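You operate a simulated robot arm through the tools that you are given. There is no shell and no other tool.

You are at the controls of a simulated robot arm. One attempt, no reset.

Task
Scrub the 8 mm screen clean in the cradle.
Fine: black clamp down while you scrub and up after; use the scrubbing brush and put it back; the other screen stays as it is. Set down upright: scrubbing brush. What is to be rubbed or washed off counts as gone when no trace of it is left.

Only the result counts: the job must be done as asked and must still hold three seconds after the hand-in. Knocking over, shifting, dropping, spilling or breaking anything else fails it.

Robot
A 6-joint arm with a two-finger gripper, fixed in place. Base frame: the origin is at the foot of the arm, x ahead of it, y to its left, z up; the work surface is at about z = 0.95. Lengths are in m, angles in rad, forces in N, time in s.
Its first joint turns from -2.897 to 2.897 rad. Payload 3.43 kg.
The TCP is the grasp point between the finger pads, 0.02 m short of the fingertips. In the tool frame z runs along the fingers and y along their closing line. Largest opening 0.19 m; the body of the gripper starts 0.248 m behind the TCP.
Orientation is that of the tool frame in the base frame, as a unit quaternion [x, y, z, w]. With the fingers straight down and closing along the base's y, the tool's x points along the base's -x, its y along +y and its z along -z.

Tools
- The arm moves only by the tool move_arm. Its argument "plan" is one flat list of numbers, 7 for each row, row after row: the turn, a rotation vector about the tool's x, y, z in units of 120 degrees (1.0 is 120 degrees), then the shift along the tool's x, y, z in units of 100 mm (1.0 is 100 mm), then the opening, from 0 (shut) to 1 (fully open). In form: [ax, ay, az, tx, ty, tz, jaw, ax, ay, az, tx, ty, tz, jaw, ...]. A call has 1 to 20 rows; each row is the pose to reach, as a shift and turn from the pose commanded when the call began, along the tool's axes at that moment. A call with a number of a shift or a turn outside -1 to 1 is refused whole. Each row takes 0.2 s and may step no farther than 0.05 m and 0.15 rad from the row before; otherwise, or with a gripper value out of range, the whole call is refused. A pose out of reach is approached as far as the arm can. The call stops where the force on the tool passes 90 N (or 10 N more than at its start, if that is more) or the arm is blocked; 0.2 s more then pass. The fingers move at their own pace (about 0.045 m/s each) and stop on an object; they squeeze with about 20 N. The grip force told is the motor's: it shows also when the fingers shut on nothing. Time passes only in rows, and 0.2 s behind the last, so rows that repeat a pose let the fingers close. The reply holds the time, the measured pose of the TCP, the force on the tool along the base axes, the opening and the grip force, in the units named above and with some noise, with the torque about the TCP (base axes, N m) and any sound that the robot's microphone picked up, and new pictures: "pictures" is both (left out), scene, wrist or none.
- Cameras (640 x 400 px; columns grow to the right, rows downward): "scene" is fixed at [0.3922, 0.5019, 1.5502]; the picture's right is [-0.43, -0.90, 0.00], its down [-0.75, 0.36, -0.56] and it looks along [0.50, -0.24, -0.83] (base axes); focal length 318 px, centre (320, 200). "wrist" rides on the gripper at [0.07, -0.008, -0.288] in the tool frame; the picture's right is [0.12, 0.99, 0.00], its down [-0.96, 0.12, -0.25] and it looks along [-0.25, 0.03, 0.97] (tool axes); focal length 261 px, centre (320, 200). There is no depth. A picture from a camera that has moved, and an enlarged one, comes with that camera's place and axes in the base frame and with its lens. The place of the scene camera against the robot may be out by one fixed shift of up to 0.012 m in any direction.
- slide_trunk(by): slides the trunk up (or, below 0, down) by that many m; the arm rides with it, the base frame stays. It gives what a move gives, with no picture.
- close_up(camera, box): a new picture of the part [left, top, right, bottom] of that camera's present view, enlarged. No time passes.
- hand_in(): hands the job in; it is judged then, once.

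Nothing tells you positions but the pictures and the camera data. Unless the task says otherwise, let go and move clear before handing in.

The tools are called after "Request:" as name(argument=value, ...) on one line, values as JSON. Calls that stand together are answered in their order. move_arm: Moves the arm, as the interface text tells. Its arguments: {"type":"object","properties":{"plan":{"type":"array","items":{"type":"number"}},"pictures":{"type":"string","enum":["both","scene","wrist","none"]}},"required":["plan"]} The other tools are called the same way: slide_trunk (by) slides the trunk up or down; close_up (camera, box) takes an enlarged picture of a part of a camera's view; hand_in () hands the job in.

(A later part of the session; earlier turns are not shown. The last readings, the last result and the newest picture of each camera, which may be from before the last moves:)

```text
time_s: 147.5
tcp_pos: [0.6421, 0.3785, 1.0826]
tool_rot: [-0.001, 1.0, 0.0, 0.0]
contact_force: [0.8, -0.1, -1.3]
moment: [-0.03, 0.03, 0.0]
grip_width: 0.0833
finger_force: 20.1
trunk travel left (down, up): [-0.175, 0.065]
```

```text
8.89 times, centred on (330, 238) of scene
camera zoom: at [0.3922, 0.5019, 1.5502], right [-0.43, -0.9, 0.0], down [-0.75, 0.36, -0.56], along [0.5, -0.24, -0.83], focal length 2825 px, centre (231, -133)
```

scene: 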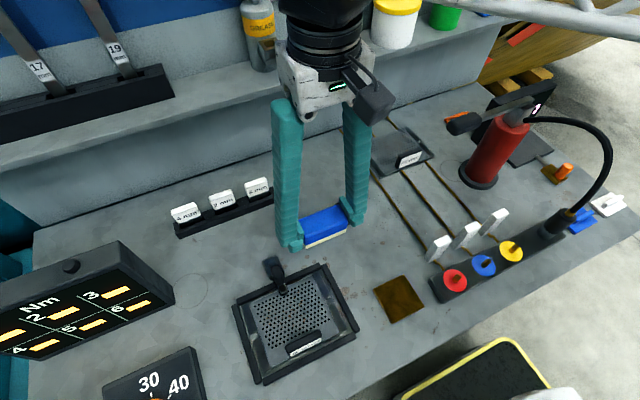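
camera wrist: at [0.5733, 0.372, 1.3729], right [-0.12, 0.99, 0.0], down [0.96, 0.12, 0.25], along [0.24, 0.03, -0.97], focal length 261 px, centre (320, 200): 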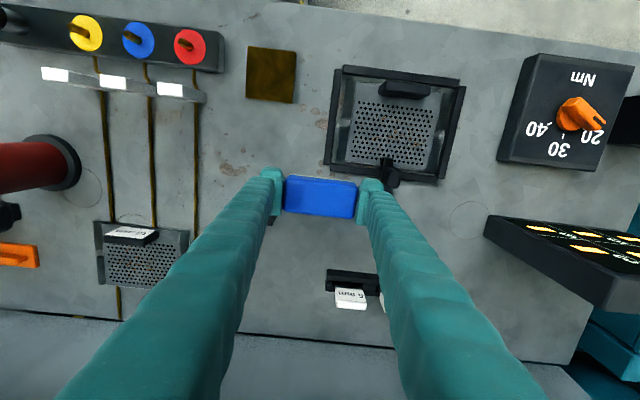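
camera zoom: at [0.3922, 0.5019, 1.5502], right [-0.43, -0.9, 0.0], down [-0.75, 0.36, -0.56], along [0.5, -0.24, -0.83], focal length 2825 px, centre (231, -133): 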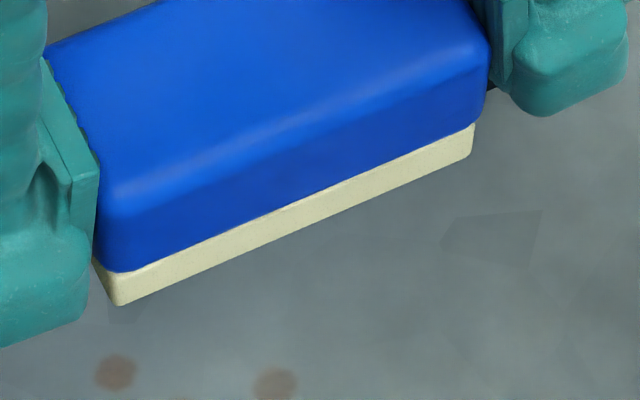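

The screen looks clean. I zoom in closely over the whole plate to be sure no trace remains.

Request:
close_up(camera="scene", box=[255, 290, 300, 345])

Request:
close_up(camera="scene", box=[285, 280, 335, 330])

Request:
close_up(camera="wrist", box=[352, 95, 402, 165])

Request:
close_up(camera="wrist", box=[390, 95, 445, 165])

```text
7.27 times, centred on (278, 318) of scene
camera zoom: at [0.3922, 0.5019, 1.5502], right [-0.43, -0.9, 0.0], down [-0.75, 0.36, -0.56], along [0.5, -0.24, -0.83], focal length 2311 px, centre (629, -654)
```

zoom: 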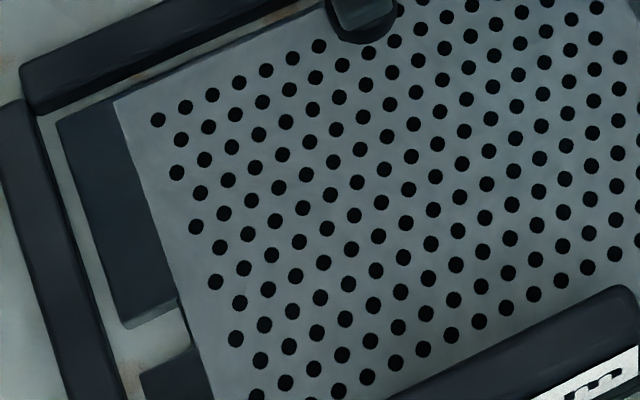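

```text
8.00 times, centred on (310, 305) of scene
camera zoom: at [0.3922, 0.5019, 1.5502], right [-0.43, -0.9, 0.0], down [-0.75, 0.36, -0.56], along [0.5, -0.24, -0.83], focal length 2542 px, centre (400, -640)
```

zoom: 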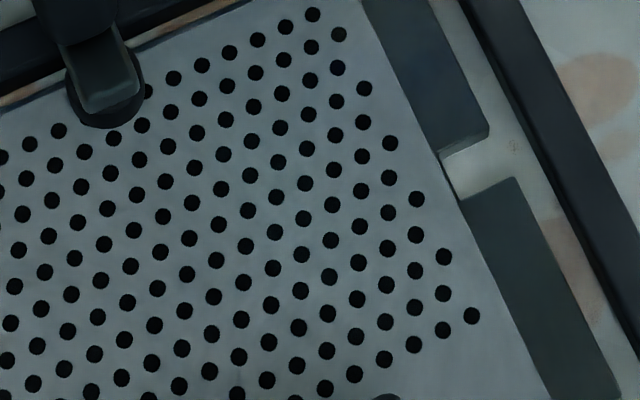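

```text
5.71 times, centred on (377, 130) of wrist
camera zoom: at [0.5721, 0.3709, 1.37], right [-0.12, 0.99, 0.0], down [0.96, 0.12, 0.25], along [0.24, 0.03, -0.97], focal length 1489 px, centre (-6, 600)
```

zoom: 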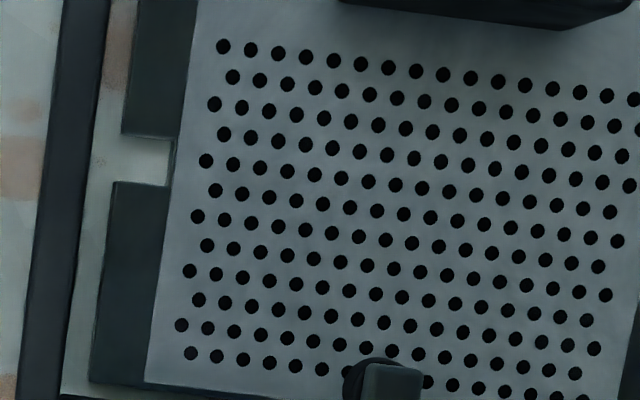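

```text
5.71 times, centred on (418, 130) of wrist
camera zoom: at [0.5721, 0.3709, 1.37], right [-0.12, 0.99, 0.0], down [0.96, 0.12, 0.25], along [0.24, 0.03, -0.97], focal length 1489 px, centre (-237, 600)
```

zoom: 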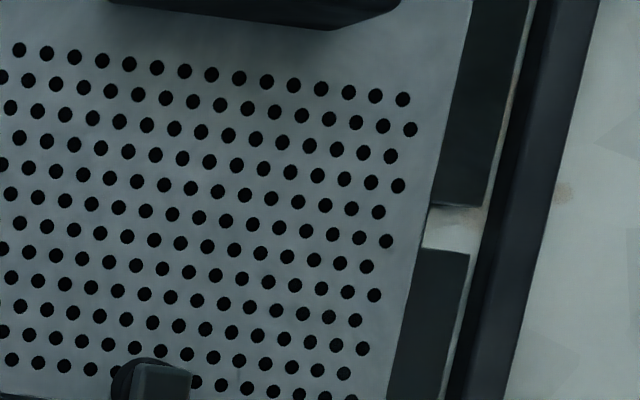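

No spots visible at any zoom. For safety I give it one more full pass so that no invisible trace remains.

Request:
move_arm(plan=[0, 0, 0, 0.3, 0.1, 0, 0.3, 0, 0, 0, 0.7, 0.4, 0, 0.3, 0, 0, 0, 0.9, 0.8, 0, 0.3, 0, 0, 0, 0.9, 1.0, 0.1, 0.3, 0, 0, 0, 0.9, 1.0, 0.5, 0.3, 0, 0, 0, 0.9, 1.0, 0.8, 0.3, 0, 0, 0, 0.9, 1.0, 0.88, 0.3, 0, 0, 0, 0.9, 1.0, 0.9, 0.3, 0, 0, 0, 0.9, 1.0, 0.905, 0.3], pictures="none")

Request:
move_arm(plan=[0, 0, 0, -0.1, 0, 0.003, 0.3, 0, 0, 0, -0.215, 0, 0.004, 0.3, 0, 0, 0, -0.215, 0.12, 0.005, 0.3, 0, 0, 0, -0.1, 0.14, 0.006, 0.3, 0, 0, 0, 0, 0.14, 0.007, 0.3, 0, 0, 0, 0.1, 0.09, 0.008, 0.3, 0, 0, 0, 0.185, 0.08, 0.009, 0.3, 0, 0, 0, 0.1, 0.1, 0.01, 0.3, 0, 0, 0, 0, 0.14, 0.011, 0.3, 0, 0, 0, -0.1, 0.16, 0.012, 0.3, 0, 0, 0, -0.215, 0.16, 0.0125, 0.3, 0, 0, 0, -0.215, -0.06, 0.013, 0.3, 0, 0, 0, -0.1, -0.14, 0.0135, 0.3, 0, 0, 0, 0, -0.14, 0.014, 0.3, 0, 0, 0, 0.1, -0.07, 0.0145, 0.3, 0, 0, 0, 0.185, -0.06, 0.015, 0.3, 0, 0, 0, 0.1, -0.08, 0.0155, 0.3, 0, 0, 0, 0, -0.14, 0.016, 0.3, 0, 0, 0, -0.1, -0.14, 0.0165, 0.3, 0, 0, 0, 0, 0, 0.017, 0.3], pictures="none")

Request:
move_arm(plan=[0, 0, 0, 0, 0, -0.1, 0.3, 0, 0, 0, 0, 0, -0.5, 0.3, 0, 0, 0, 0, -0.1, -1.0, 0.3, 0, 0, 0, 0, -0.5, -1.0, 0.3, 0, 0, 0, 0, -0.8, -1.0, 0.3, 0, 0, 0, 0, -1.0, -1.0, 0.3, 0, 0, 0, 0, -1.0, -1.0, 0.3], pictures="both")

```text
time_s: 149.5
tcp_pos: [0.5498, 0.4828, 0.9922]
tool_rot: [0.0, 1.0, 0.001, 0.0]
contact_force: [-3.6, -1.3, 8.3]
moment: [-0.15, 0.08, -0.03]
grip_width: 0.0834
finger_force: 19.9
trunk travel left (down, up): [-0.175, 0.065]
```

```text
time_s: 153.7
tcp_pos: [0.5532, 0.4815, 0.9886]
tool_rot: [0.0, 1.0, 0.001, -0.001]
contact_force: [-0.1, -0.2, 7.3]
moment: [-0.16, -0.03, 0.05]
grip_width: 0.0846
finger_force: 20.3
trunk travel left (down, up): [-0.175, 0.065]
```

```text
refused: row 3 steps farther than a row can; nothing moved
```

The last lift was refused only for its step size. Since the brush has slid up about 1 cm in the pads, I first re-grip it higher while it rests on the screen, so the fingers won't touch the cradle bar when I put it back.

Request:
move_arm(plan=[0, 0, 0, 0, 0, -0.004, 0.3, 0, 0, 0, 0, 0, -0.004, 0.46, 0, 0, 0, 0, 0, -0.004, 0.48, 0, 0, 0, 0, 0, -0.004, 0.48, 0, 0, 0, 0, 0, -0.05, 0.48, 0, 0, 0, 0, 0, -0.105, 0.48, 0, 0, 0, 0, 0, -0.105, 0.48, 0, 0, 0, 0, 0, -0.105, 0.44, 0, 0, 0, 0, 0, -0.105, 0.4, 0, 0, 0, 0, 0, -0.105, 0.3, 0, 0, 0, 0, 0, -0.105, 0.3], pictures="wrist")

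Request:
close_up(camera="wrist", box=[240, 110, 420, 250])

```text
time_s: 156.1
tcp_pos: [0.5507, 0.4821, 0.9997]
tool_rot: [0.0, 1.0, 0.0, 0.0]
contact_force: [1.0, -0.6, 1.5]
moment: [0.02, -0.06, 0.05]
grip_width: 0.083
finger_force: 19.8
trunk travel left (down, up): [-0.175, 0.065]
camera wrist: at [0.4811, 0.4736, 1.2876], right [-0.12, 0.99, 0.0], down [0.96, 0.12, 0.25], along [0.24, 0.03, -0.97], focal length 261 px, centre (320, 200)
```

wrist: 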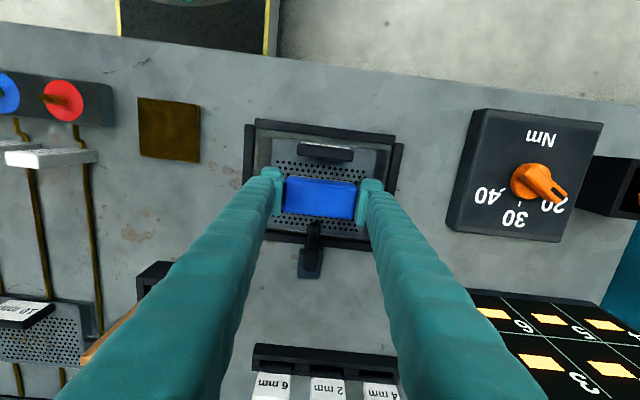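

```text
2.86 times, centred on (330, 180) of wrist
camera zoom: at [0.4811, 0.4736, 1.2876], right [-0.12, 0.99, 0.0], down [0.96, 0.12, 0.25], along [0.24, 0.03, -0.97], focal length 745 px, centre (291, 257)
```

zoom: 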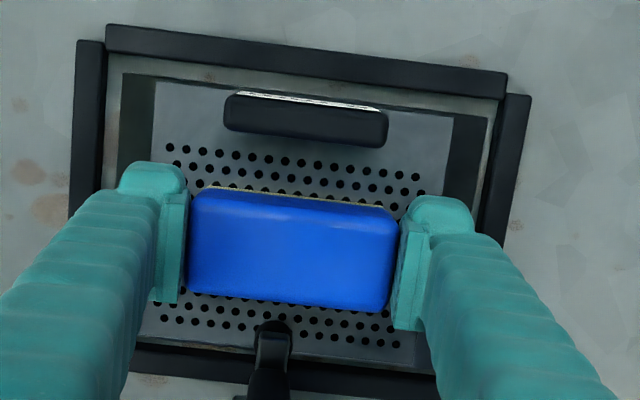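

Re-gripped at the original height. Now I carry it back along the same path: up, −y, then +x to its original spot at about (0.6055, 0.3255).

Request:
move_arm(plan=[0, 0, 0, 0, 0, -0.1, 0.3, 0, 0, 0, 0, 0, -0.5, 0.3, 0, 0, 0, 0, 0, -0.9, 0.3, 0, 0, 0, 0, -0.2, -1.0, 0.3, 0, 0, 0, 0, -0.6, -1.0, 0.3, 0, 0, 0, 0, -0.8, -1.0, 0.3, 0, 0, 0, 0, -0.8, -1.0, 0.3], pictures="none")

Request:
move_arm(plan=[0, 0, 0, 0, -0.3, 0, 0.3, 0, 0, 0, 0, -0.6, 0, 0.3, 0, 0, 0, 0, -0.79, 0, 0.3, 0, 0, 0, -0.3, -0.79, 0, 0.3, 0, 0, 0, -0.527, -0.79, 0, 0.3, 0, 0, 0, -0.527, -0.79, 0.3, 0.3, 0, 0, 0, -0.527, -0.79, 0.6, 0.3, 0, 0, 0, -0.527, -0.79, 0.85, 0.3, 0, 0, 0, -0.527, -0.79, 0.85, 0.3], pictures="both")

Request:
close_up(camera="scene", box=[320, 200, 400, 290])

Request:
close_up(camera="wrist", box=[240, 110, 420, 250])

```text
time_s: 157.7
tcp_pos: [0.5506, 0.4006, 1.1005]
tool_rot: [0.0, 1.0, 0.0, 0.0]
contact_force: [-0.5, -0.3, -0.3]
moment: [0.03, -0.05, 0.01]
grip_width: 0.0832
finger_force: 20.0
trunk travel left (down, up): [-0.175, 0.065]
```

```text
time_s: 159.7
tcp_pos: [0.6035, 0.3268, 1.013]
tool_rot: [0.0, 1.0, 0.001, 0.0]
contact_force: [-0.3, -0.5, -0.4]
moment: [-0.01, 0.01, -0.01]
grip_width: 0.083
finger_force: 20.9
trunk travel left (down, up): [-0.175, 0.065]
camera wrist: at [0.5341, 0.3179, 1.3014], right [-0.12, 0.99, 0.0], down [0.96, 0.12, 0.25], along [0.24, 0.03, -0.97], focal length 261 px, centre (320, 200)
```

scene: 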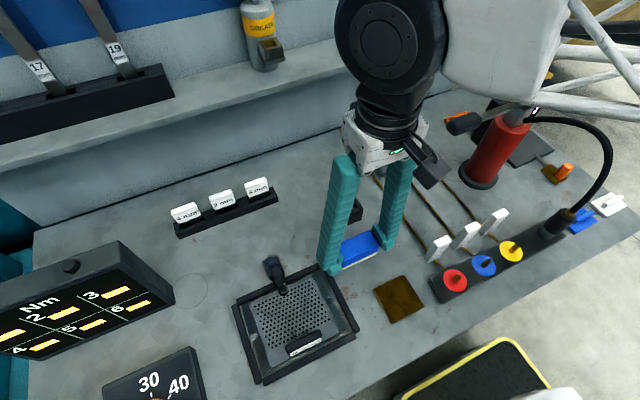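
wrist: 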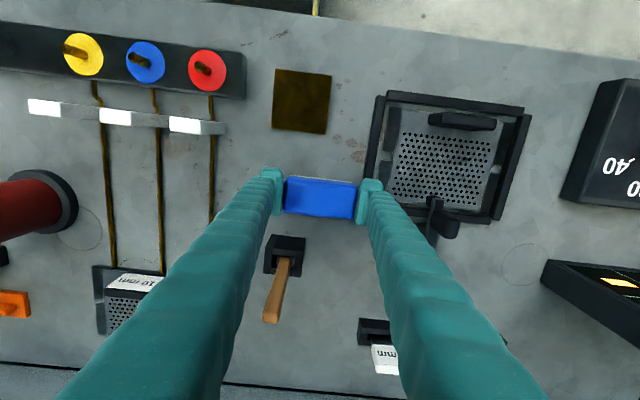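

```text
4.44 times, centred on (360, 245) of scene
camera zoom: at [0.3922, 0.5019, 1.5502], right [-0.43, -0.9, 0.0], down [-0.75, 0.36, -0.56], along [0.5, -0.24, -0.83], focal length 1412 px, centre (142, 0)
```

zoom: 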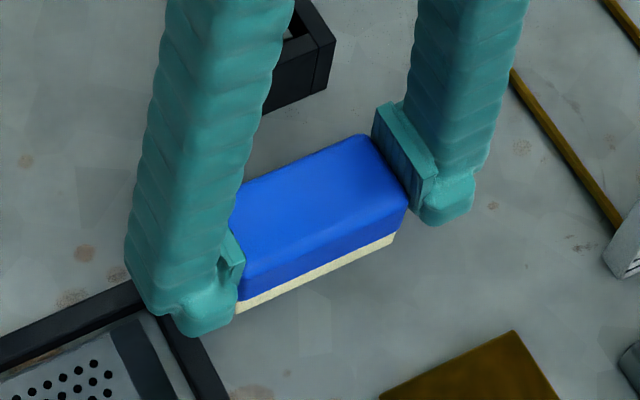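

```text
2.86 times, centred on (330, 180) of wrist
camera zoom: at [0.5341, 0.3179, 1.3014], right [-0.12, 0.99, 0.0], down [0.96, 0.12, 0.25], along [0.24, 0.03, -0.97], focal length 745 px, centre (291, 257)
```

zoom: 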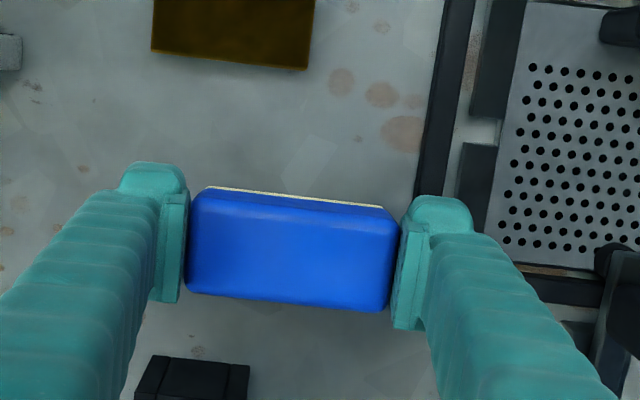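

Over its old place. Lowering the last 2 cm gently.

Request:
move_arm(plan=[0, 0, 0, 0, 0, 0.1, 0.3, 0, 0, 0, 0, 0, 0.17, 0.3, 0, 0, 0, 0, 0, 0.21, 0.3, 0, 0, 0, 0, 0, 0.225, 0.3, 0, 0, 0, 0, 0, 0.225, 0.3], pictures="none")

Request:
move_arm(plan=[0, 0, 0, 0, 0, 0.008, 0.3, 0, 0, 0, 0, 0, 0.008, 0.3], pictures="none")

Request:
close_up(camera="scene", box=[320, 200, 400, 290])

```text
time_s: 160.9
tcp_pos: [0.6038, 0.3248, 0.9921]
tool_rot: [0.0, 1.0, 0.0, 0.0]
contact_force: [-0.3, -0.5, -1.4]
moment: [-0.01, -0.04, 0.03]
grip_width: 0.0829
finger_force: 20.1
trunk travel left (down, up): [-0.175, 0.065]
```

```text
time_s: 161.5
tcp_pos: [0.6052, 0.3243, 0.992]
tool_rot: [0.0, 1.0, 0.0, 0.0]
contact_force: [0.1, 0.3, -0.1]
moment: [-0.01, -0.04, 0.01]
grip_width: 0.0833
finger_force: 20.0
trunk travel left (down, up): [-0.175, 0.065]
```

```text
4.44 times, centred on (360, 245) of scene
camera zoom: at [0.3922, 0.5019, 1.5502], right [-0.43, -0.9, 0.0], down [-0.75, 0.36, -0.56], along [0.5, -0.24, -0.83], focal length 1412 px, centre (142, 0)
```

zoom: 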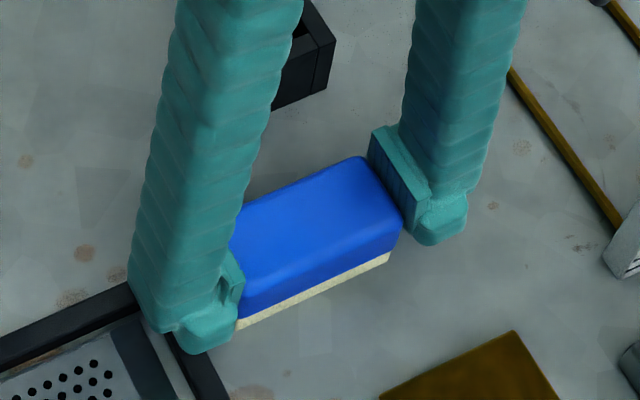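

Request:
move_arm(plan=[0, 0, 0, 0, 0, 0.008, 0.3, 0, 0, 0, 0, 0, 0.008, 0.3], pictures="none")

Request:
move_arm(plan=[0, 0, 0, 0, 0, 0.008, 0.3, 0, 0, 0, 0, 0, 0.008, 0.3], pictures="none")

```text
time_s: 162.1
tcp_pos: [0.604, 0.3247, 0.9914]
tool_rot: [0.001, 1.0, 0.0, 0.0]
contact_force: [-0.9, -0.4, 5.0]
moment: [-0.07, 0.04, -0.02]
grip_width: 0.0831
finger_force: 19.6
trunk travel left (down, up): [-0.175, 0.065]
```

```text
time_s: 162.7
tcp_pos: [0.6049, 0.3254, 0.991]
tool_rot: [0.0, 1.0, 0.001, 0.0]
contact_force: [-1.2, -1.5, 14.0]
moment: [-0.01, 0.0, 0.05]
grip_width: 0.0833
finger_force: 19.8
trunk travel left (down, up): [-0.175, 0.065]
```

It's resting on the table. Opening the jaws and lifting straight up.

Request:
move_arm(plan=[0, 0, 0, 0, 0, -0.006, 0.42, 0, 0, 0, 0, 0, -0.006, 0.45, 0, 0, 0, 0, 0, -0.006, 0.48, 0, 0, 0, 0, 0, -0.006, 0.48, 0, 0, 0, 0, 0, -0.1, 0.48, 0, 0, 0, 0, 0, -0.4, 0.5, 0, 0, 0, 0, 0, -0.8, 0.5, 0, 0, 0, 0, 0, -1.0, 0.5, 0, 0, 0, 0, 0, -1.0, 0.5], pictures="both")

Request:
close_up(camera="wrist", box=[240, 120, 420, 250])

Request:
close_up(camera="scene", box=[325, 228, 388, 280])

```text
time_s: 164.7
tcp_pos: [0.6048, 0.3235, 1.0879]
tool_rot: [-0.001, 1.0, 0.0, -0.001]
contact_force: [0.0, 0.1, -0.8]
moment: [0.0, 0.02, -0.02]
grip_width: 0.0951
finger_force: 0.1
trunk travel left (down, up): [-0.175, 0.065]
camera wrist: at [0.5343, 0.3154, 1.376], right [-0.12, 0.99, 0.0], down [0.96, 0.12, 0.25], along [0.24, 0.03, -0.97], focal length 261 px, centre (320, 200)
```

scene: 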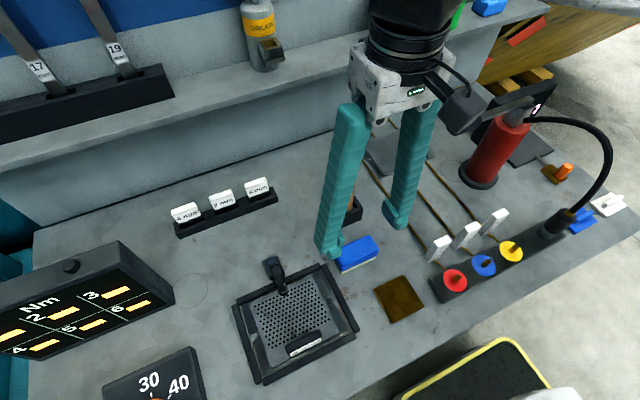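
wrist: 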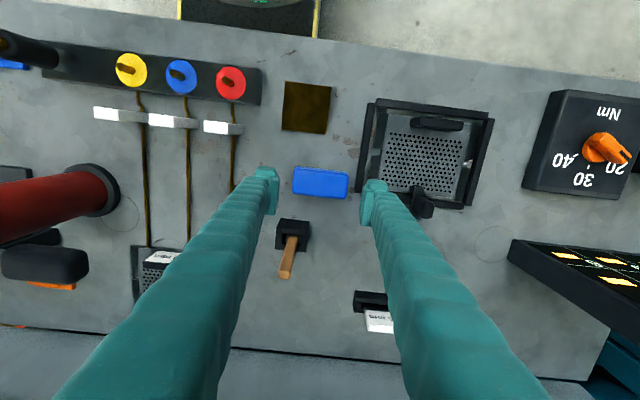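

```text
3.08 times, centred on (330, 185) of wrist
camera zoom: at [0.5343, 0.3154, 1.376], right [-0.12, 0.99, 0.0], down [0.96, 0.12, 0.25], along [0.24, 0.03, -0.97], focal length 802 px, centre (289, 246)
```

zoom: 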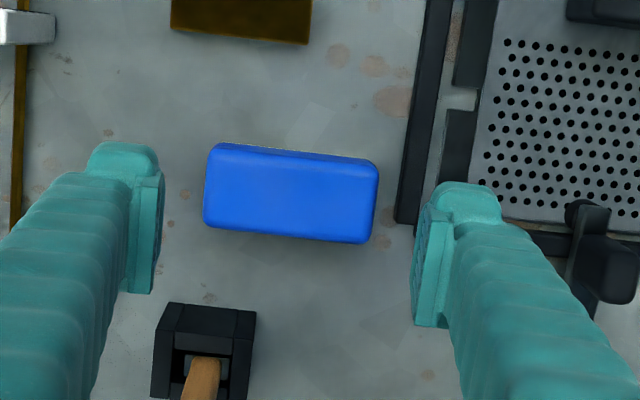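

```text
7.69 times, centred on (356, 254) of scene
camera zoom: at [0.3922, 0.5019, 1.5502], right [-0.43, -0.9, 0.0], down [-0.75, 0.36, -0.56], along [0.5, -0.24, -0.83], focal length 2444 px, centre (39, -215)
```

zoom: 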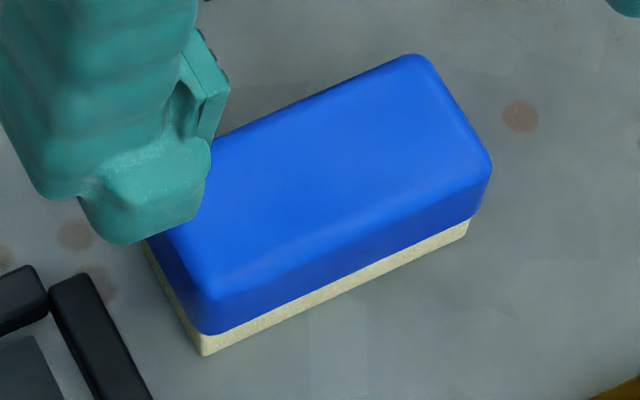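

The scrubbing brush is back within about a millimetre of where it lay. Now the clamp: I bring closed fingers down on the −x side of its upright handle, above the screen.

Request:
move_arm(plan=[0, 0, 0, 0.1, 0.2, -0.1, 0.3, 0, 0, 0, 0.2, 0.5, -0.1, 0.2, 0, 0, 0, 0.33, 0.8, -0.1, 0.1, 0, 0, 0, 0.33, 0.9, -0.1, 0, 0, 0, 0, 0.33, 0.9, -0.1, 0], pictures="none")

Request:
move_arm(plan=[0, 0, 0, 0, 0.3, 0, 0, 0, 0, 0, 0, 0.67, 0, 0, 0, 0, 0, 0, 0.67, 0.2, 0, 0, 0, 0, 0, 0.67, 0.4, 0, 0, 0, 0, 0, 0.67, 0.4, 0], pictures="both")

Request:
close_up(camera="wrist", box=[260, 120, 400, 250])

Request:
close_up(camera="scene", box=[230, 230, 350, 340])

```text
time_s: 165.9
tcp_pos: [0.5699, 0.4123, 1.0995]
tool_rot: [0.0, 1.0, 0.001, -0.001]
contact_force: [0.8, -0.6, -0.6]
moment: [0.01, 0.02, 0.02]
grip_width: 0.0
finger_force: 7.8
trunk travel left (down, up): [-0.175, 0.065]
```

```text
time_s: 167.1
tcp_pos: [0.571, 0.4786, 1.0616]
tool_rot: [0.0, 1.0, 0.001, 0.0]
contact_force: [-0.4, -0.2, -0.1]
moment: [0.0, 0.05, -0.02]
grip_width: 0.0
finger_force: 20.2
trunk travel left (down, up): [-0.175, 0.065]
camera wrist: at [0.5013, 0.4712, 1.3498], right [-0.12, 0.99, 0.0], down [0.96, 0.12, 0.25], along [0.25, 0.03, -0.97], focal length 261 px, centre (320, 200)
```

scene: 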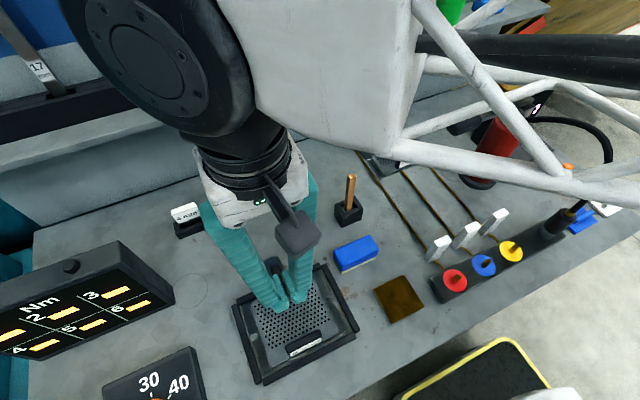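
wrist: 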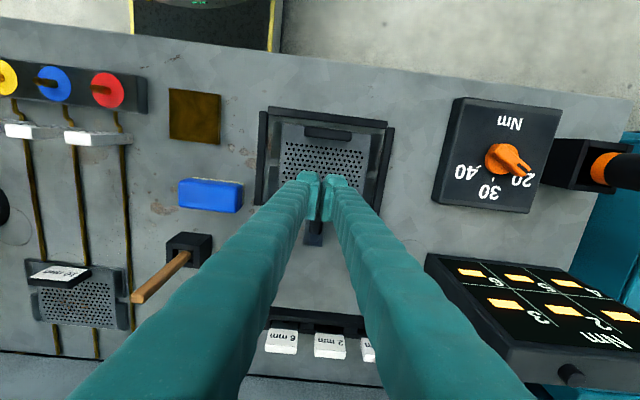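

```text
3.08 times, centred on (330, 185) of wrist
camera zoom: at [0.5013, 0.4712, 1.3498], right [-0.12, 0.99, 0.0], down [0.96, 0.12, 0.25], along [0.25, 0.03, -0.97], focal length 802 px, centre (289, 246)
```

zoom: 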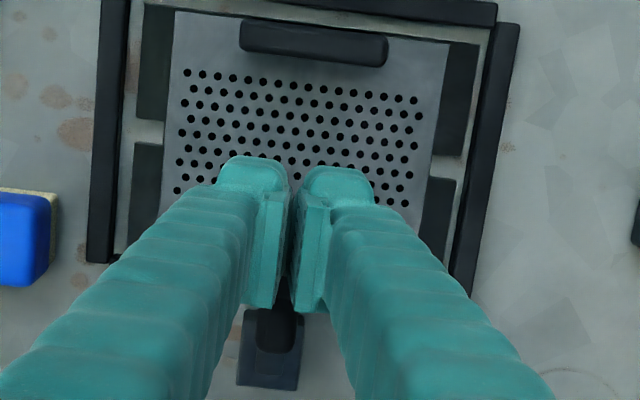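

```text
3.64 times, centred on (290, 285) of scene
camera zoom: at [0.3922, 0.5019, 1.5502], right [-0.43, -0.9, 0.0], down [-0.75, 0.36, -0.56], along [0.5, -0.24, -0.83], focal length 1156 px, centre (429, -109)
```

zoom: 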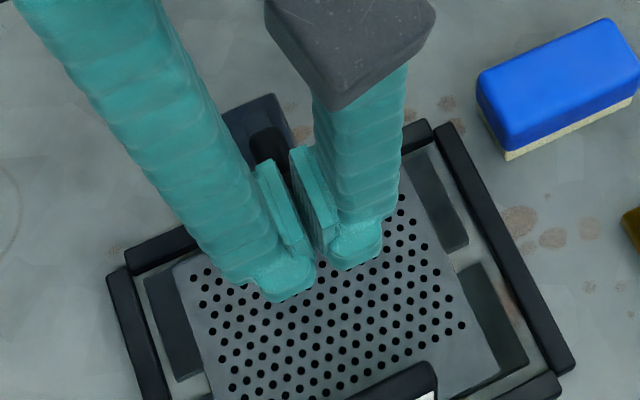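

Lowering beside the handle, then pushing it toward +x.

Request:
move_arm(plan=[0, 0, 0, 0, 0.02, 0.15, 0, 0, 0, 0, 0, 0.02, 0.3, 0, 0, 0, 0, 0, 0.02, 0.4, 0, 0, 0, 0, 0, 0.02, 0.4, 0], pictures="none")

Request:
move_arm(plan=[0, 0, 0, -0.05, 0, 0, 0, 0, 0, 0, -0.1, 0, 0, 0, 0, 0, 0, -0.15, 0, 0, 0, 0, 0, 0, -0.2, 0, 0, 0, 0, 0, 0, -0.25, 0, 0, 0], pictures="both")

Request:
close_up(camera="wrist", box=[260, 120, 400, 280])

Request:
close_up(camera="scene", box=[230, 230, 350, 340])

```text
time_s: 168.1
tcp_pos: [0.5711, 0.4821, 1.0216]
tool_rot: [0.0, 1.0, 0.0, 0.0]
contact_force: [-0.1, -0.2, -0.2]
moment: [0.01, -0.03, -0.04]
grip_width: 0.0
finger_force: 20.1
trunk travel left (down, up): [-0.175, 0.065]
```

```text
time_s: 169.3
tcp_pos: [0.5937, 0.4834, 1.0217]
tool_rot: [-0.001, 1.0, 0.001, 0.0]
contact_force: [-14.7, 1.9, 9.2]
moment: [-0.07, -0.06, -0.19]
grip_width: 0.0001
finger_force: 20.4
trunk travel left (down, up): [-0.175, 0.065]
camera wrist: at [0.5231, 0.4754, 1.3094], right [-0.12, 0.99, 0.0], down [0.96, 0.12, 0.25], along [0.25, 0.03, -0.97], focal length 261 px, centre (320, 200)
```

scene: 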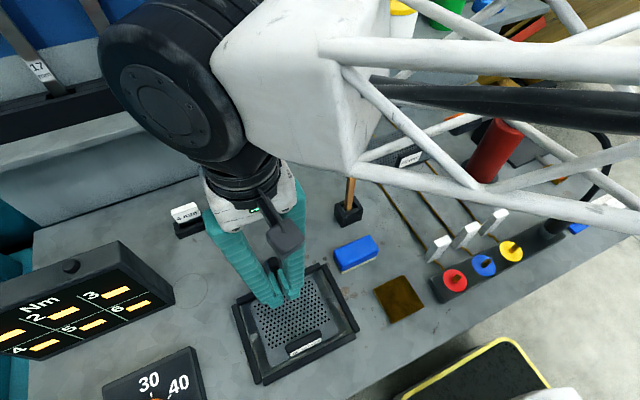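
wrist: 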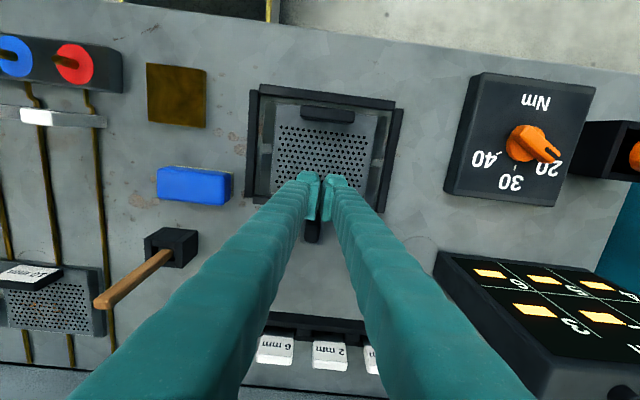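

```text
2.50 times, centred on (330, 200) of wrist
camera zoom: at [0.5231, 0.4754, 1.3094], right [-0.12, 0.99, 0.0], down [0.96, 0.12, 0.25], along [0.25, 0.03, -0.97], focal length 652 px, centre (295, 200)
```

zoom: 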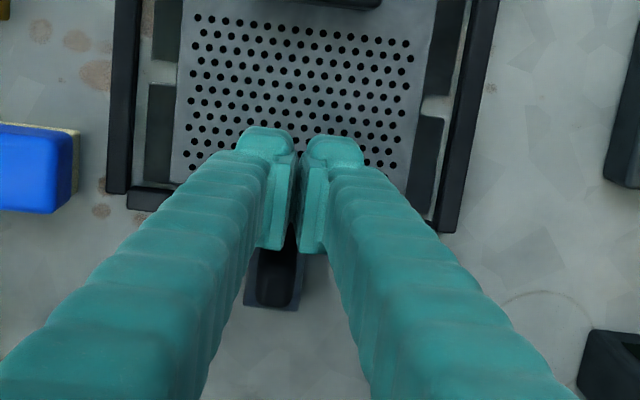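

```text
3.64 times, centred on (290, 285) of scene
camera zoom: at [0.3922, 0.5019, 1.5502], right [-0.43, -0.9, 0.0], down [-0.75, 0.36, -0.56], along [0.5, -0.24, -0.83], focal length 1156 px, centre (429, -109)
```

zoom: 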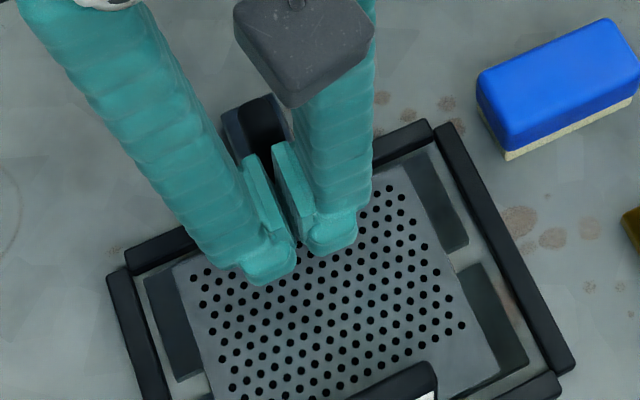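

The handle is moving (about 16° so far) and the arm's end has come up under my fingertips, so I continue on a rising arc, keeping the fingers in the corner between handle and arm.

Request:
move_arm(plan=[0, 0, 0, -0.01, 0, -0.05, 0, 0, 0, 0, -0.033, 0, -0.08, 0, 0, 0, 0, -0.066, 0, -0.125, 0, 0, 0, 0, -0.115, 0, -0.175, 0, 0, 0, 0, -0.165, 0, -0.225, 0, 0, 0, 0, -0.23, 0, -0.27, 0, 0, 0, 0, -0.294, 0, -0.305, 0, 0, 0, 0, -0.294, 0, -0.305, 0], pictures="both")

Request:
close_up(camera="wrist", box=[260, 120, 400, 280])

Request:
close_up(camera="scene", box=[230, 220, 340, 310])

```text
time_s: 171.1
tcp_pos: [0.6243, 0.4829, 1.0505]
tool_rot: [0.0, 1.0, 0.0, -0.001]
contact_force: [-0.1, -0.1, 0.1]
moment: [0.0, 0.03, -0.02]
grip_width: 0.0001
finger_force: 19.2
trunk travel left (down, up): [-0.175, 0.065]
camera wrist: at [0.5541, 0.4744, 1.3388], right [-0.12, 0.99, 0.0], down [0.96, 0.12, 0.25], along [0.25, 0.03, -0.97], focal length 261 px, centre (320, 200)
```

scene: 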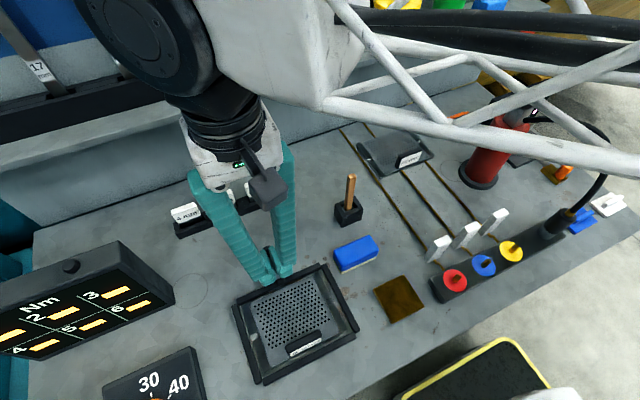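
wrist: 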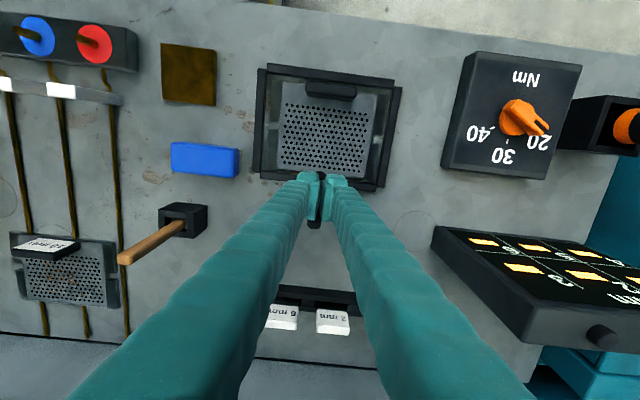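

```text
2.50 times, centred on (330, 200) of wrist
camera zoom: at [0.5541, 0.4744, 1.3388], right [-0.12, 0.99, 0.0], down [0.96, 0.12, 0.25], along [0.25, 0.03, -0.97], focal length 652 px, centre (295, 200)
```

zoom: 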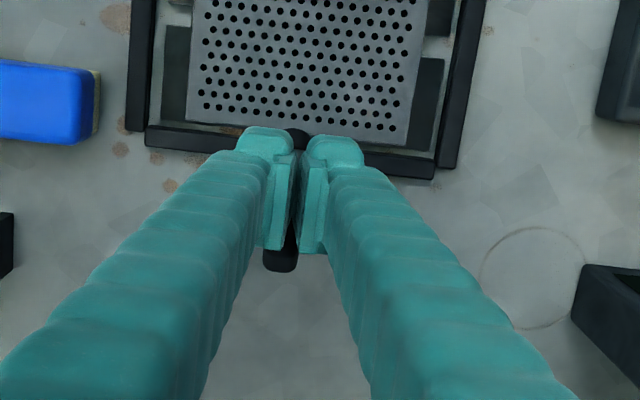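

```text
4.44 times, centred on (285, 265) of scene
camera zoom: at [0.3922, 0.5019, 1.5502], right [-0.43, -0.9, 0.0], down [-0.75, 0.36, -0.56], along [0.5, -0.24, -0.83], focal length 1412 px, centre (476, -89)
```

zoom: 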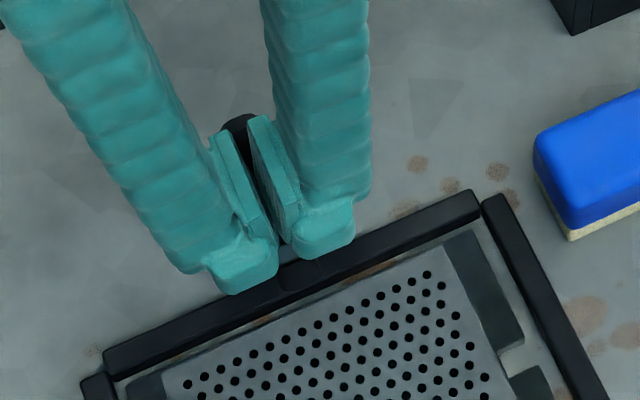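

The load vanished, so the clamp has moved on. I raise the hand to see where it is.

Request:
move_arm(plan=[0, 0, 0, 0, 0, -0.3, 0, 0, 0, 0, 0, 0, -0.6, 0, 0, 0, 0, 0.1, 0, -0.8, 0, 0, 0, 0, 0.1, 0, -0.8, 0], pictures="both")

Request:
close_up(camera="wrist", box=[260, 110, 400, 240])

Request:
close_up(camera="scene", box=[230, 220, 340, 310])

```text
time_s: 172.1
tcp_pos: [0.6135, 0.4832, 1.1304]
tool_rot: [0.0, 1.0, 0.0, 0.0]
contact_force: [0.0, 0.0, 0.1]
moment: [-0.01, -0.01, 0.02]
grip_width: 0.0002
finger_force: 20.2
trunk travel left (down, up): [-0.175, 0.065]
camera wrist: at [0.5447, 0.4754, 1.4188], right [-0.12, 0.99, 0.0], down [0.96, 0.12, 0.25], along [0.24, 0.03, -0.97], focal length 261 px, centre (320, 200)
```

scene: 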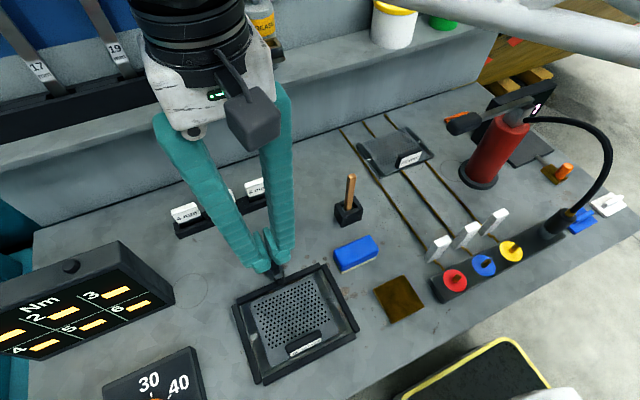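
wrist: 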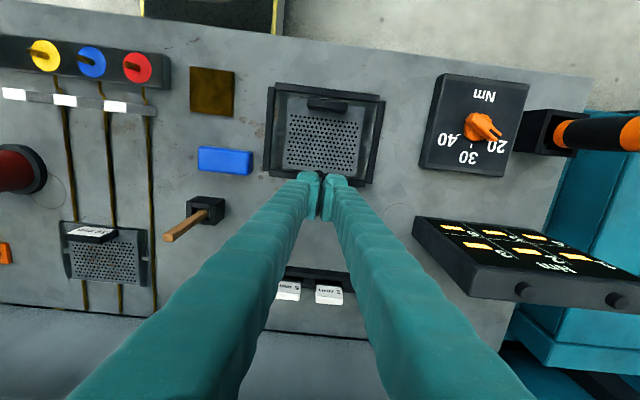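

```text
3.08 times, centred on (330, 175) of wrist
camera zoom: at [0.5447, 0.4754, 1.4188], right [-0.12, 0.99, 0.0], down [0.96, 0.12, 0.25], along [0.24, 0.03, -0.97], focal length 802 px, centre (289, 277)
```

zoom: 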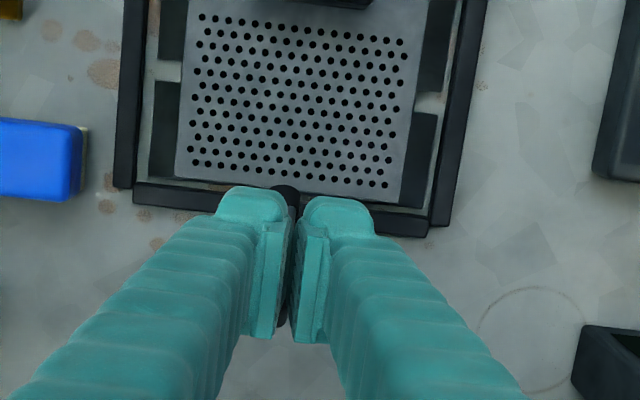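

```text
4.44 times, centred on (285, 265) of scene
camera zoom: at [0.3922, 0.5019, 1.5502], right [-0.43, -0.9, 0.0], down [-0.75, 0.36, -0.56], along [0.5, -0.24, -0.83], focal length 1412 px, centre (476, -89)
```

zoom: 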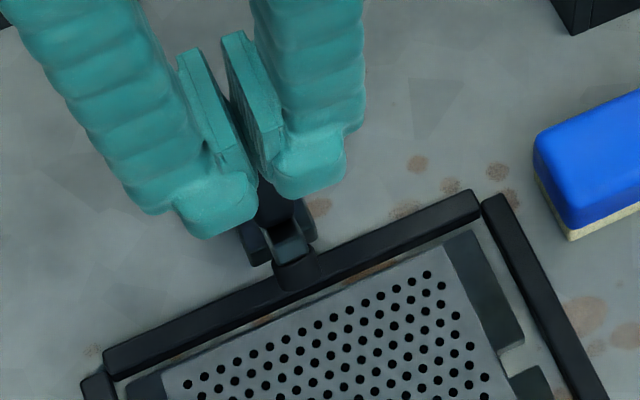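

The clamp is half-way, held by friction with its arm tilted up. I'll go down on the −x side of its pad and push the arm fully upright.

Request:
move_arm(plan=[0, 0, 0, 0.25, 0, 0, 0, 0, 0, 0, 0.5, 0, 0, 0, 0, 0, 0, 0.5, 0, 0.4, 0, 0, 0, 0, 0.5, 0, 0.7, 0, 0, 0, 0, 0.5, 0, 0.7, 0], pictures="both")

Request:
close_up(camera="wrist", box=[260, 130, 400, 290])

Request:
close_up(camera="scene", box=[230, 220, 340, 310])

```text
time_s: 173.3
tcp_pos: [0.5656, 0.4812, 1.0605]
tool_rot: [0.0, 1.0, 0.0, -0.001]
contact_force: [0.4, -0.1, 0.7]
moment: [-0.03, 0.03, 0.0]
grip_width: 0.0001
finger_force: 19.3
trunk travel left (down, up): [-0.175, 0.065]
camera wrist: at [0.4951, 0.4733, 1.3483], right [-0.12, 0.99, 0.0], down [0.96, 0.12, 0.25], along [0.24, 0.03, -0.97], focal length 261 px, centre (320, 200)
```

scene: 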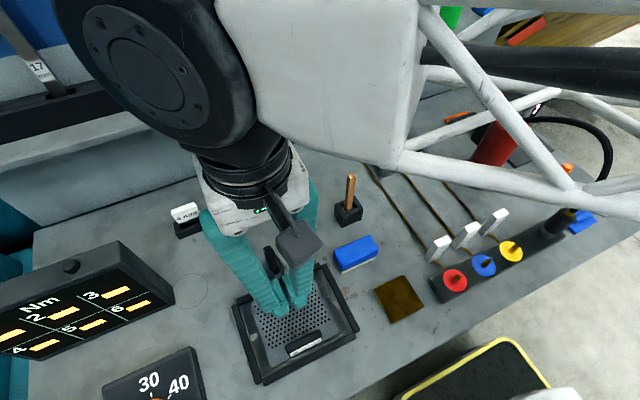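
wrist: 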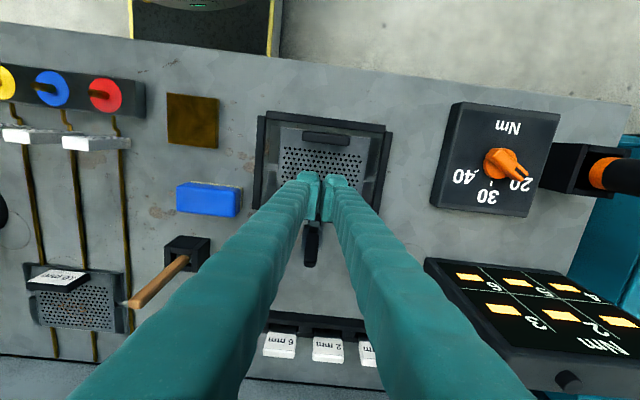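

```text
2.50 times, centred on (330, 210) of wrist
camera zoom: at [0.4951, 0.4733, 1.3483], right [-0.12, 0.99, 0.0], down [0.96, 0.12, 0.25], along [0.24, 0.03, -0.97], focal length 652 px, centre (295, 175)
```

zoom: 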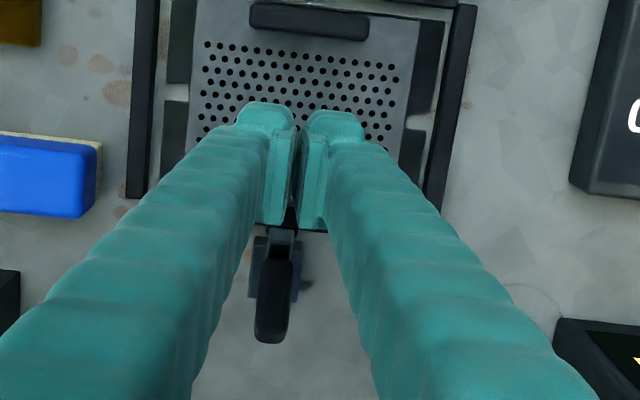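

```text
4.44 times, centred on (285, 265) of scene
camera zoom: at [0.3922, 0.5019, 1.5502], right [-0.43, -0.9, 0.0], down [-0.75, 0.36, -0.56], along [0.5, -0.24, -0.83], focal length 1412 px, centre (476, -89)
```

zoom: 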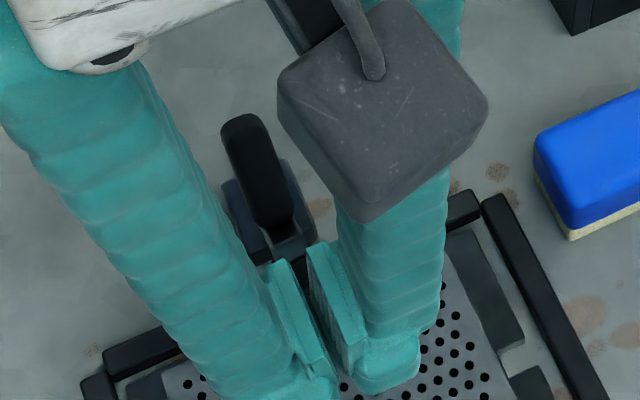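

Handle now leans toward +x. Lowering and pushing the pad side toward +x.

Request:
move_arm(plan=[0, 0, 0, 0, 0, 0.2, 0, 0, 0, 0, 0, 0, 0.4, 0, 0, 0, 0, -0.08, 0, 0.4, 0, 0, 0, 0, -0.16, 0, 0.4, 0, 0, 0, 0, -0.24, 0, 0.4, 0, 0, 0, 0, -0.32, 0, 0.4, 0, 0, 0, 0, -0.32, 0, 0.4, 0], pictures="both")

Request:
close_up(camera="scene", box=[230, 210, 340, 310])

Request:
close_up(camera="wrist", box=[260, 130, 400, 290])

```text
time_s: 174.8
tcp_pos: [0.5905, 0.4796, 1.0263]
tool_rot: [0.0, 1.0, 0.0, -0.003]
contact_force: [-42.9, -12.4, 30.7]
moment: [-0.17, 0.11, -0.48]
grip_width: 0.006
finger_force: 20.3
trunk travel left (down, up): [-0.175, 0.065]
stopped in row 7: the force on the tool passed its limit at 97 N (the readings are from after the stop); the commanded pose is now the measured one
camera wrist: at [0.5214, 0.4719, 1.315], right [-0.12, 0.99, 0.0], down [0.96, 0.11, 0.24], along [0.24, 0.03, -0.97], focal length 261 px, centre (320, 200)
```

scene: 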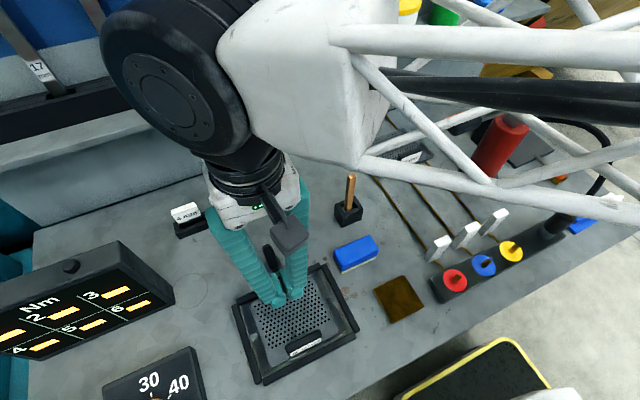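
wrist: 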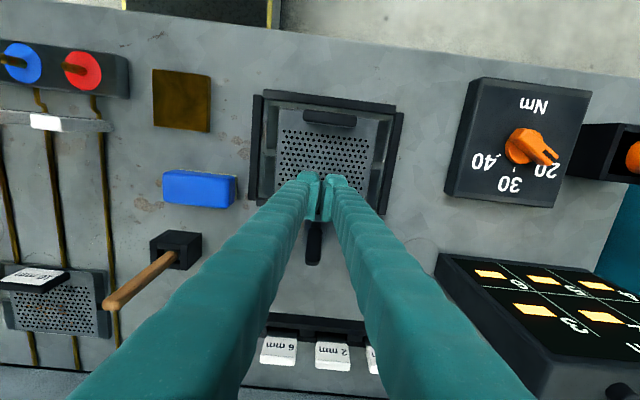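

```text
4.00 times, centred on (285, 260) of scene
camera zoom: at [0.3922, 0.5019, 1.5502], right [-0.43, -0.9, 0.0], down [-0.75, 0.36, -0.56], along [0.5, -0.24, -0.83], focal length 1271 px, centre (460, -40)
```

zoom: 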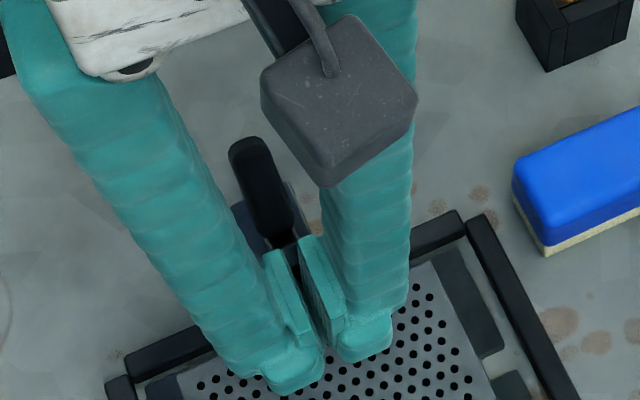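

```text
2.50 times, centred on (330, 210) of wrist
camera zoom: at [0.5214, 0.4719, 1.315], right [-0.12, 0.99, 0.0], down [0.96, 0.11, 0.24], along [0.24, 0.03, -0.97], focal length 652 px, centre (295, 175)
```

zoom: 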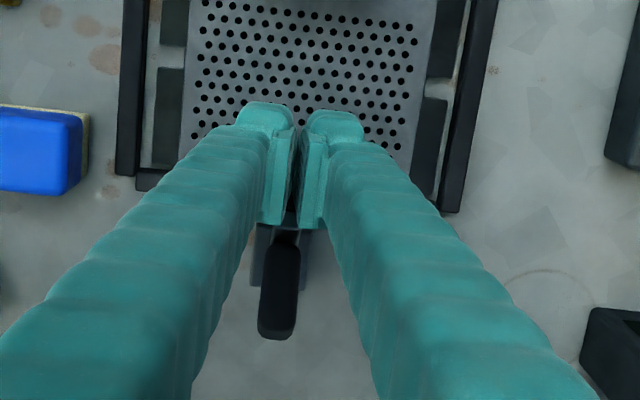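

The fingertips caught the arm's end from above and the call stopped. I back off upward and look at the clamp's present angle.

Request:
move_arm(plan=[0, 0, 0, 0.05, 0, -0.05, 0, 0, 0, 0, 0.1, 0, -0.3, 0, 0, 0.003, 0, 0.1, 0, -0.7, 0, 0, 0.003, 0, 0.1, 0, -1.0, 0, 0, 0.003, 0, 0.1, 0, -1.0, 0], pictures="both")

Request:
close_up(camera="scene", box=[230, 210, 340, 310])

Request:
close_up(camera="wrist", box=[260, 100, 400, 260])

```text
time_s: 176.0
tcp_pos: [0.5831, 0.4807, 1.1266]
tool_rot: [0.0, 1.0, 0.0, -0.006]
contact_force: [0.1, -0.5, -0.9]
moment: [0.04, -0.05, -0.01]
grip_width: 0.0001
finger_force: 34.2
trunk travel left (down, up): [-0.175, 0.065]
camera wrist: at [0.517, 0.4735, 1.4152], right [-0.12, 0.99, 0.0], down [0.97, 0.11, 0.24], along [0.23, 0.03, -0.97], focal length 261 px, centre (320, 200)
```

scene: 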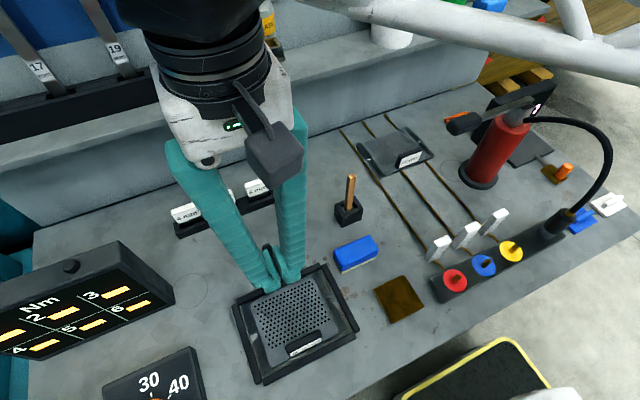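
wrist: 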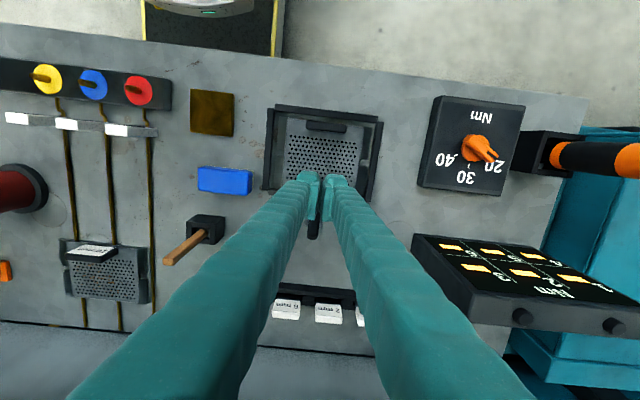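

```text
4.00 times, centred on (285, 260) of scene
camera zoom: at [0.3922, 0.5019, 1.5502], right [-0.43, -0.9, 0.0], down [-0.75, 0.36, -0.56], along [0.5, -0.24, -0.83], focal length 1271 px, centre (460, -40)
```

zoom: 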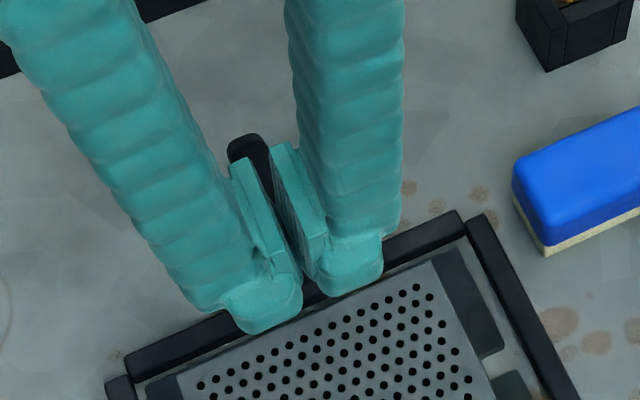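

```text
2.50 times, centred on (330, 180) of wrist
camera zoom: at [0.517, 0.4735, 1.4152], right [-0.12, 0.99, 0.0], down [0.97, 0.11, 0.24], along [0.23, 0.03, -0.97], focal length 652 px, centre (295, 250)
```

zoom: 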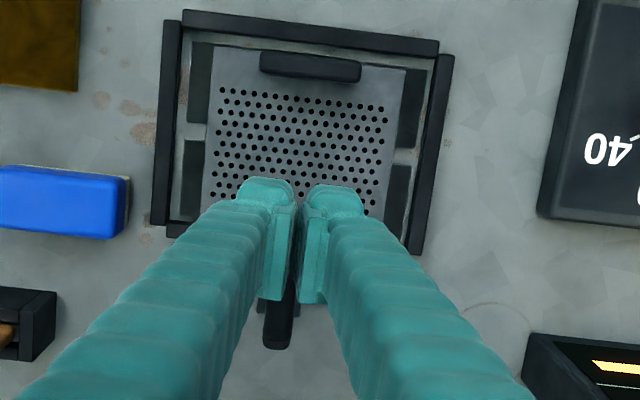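

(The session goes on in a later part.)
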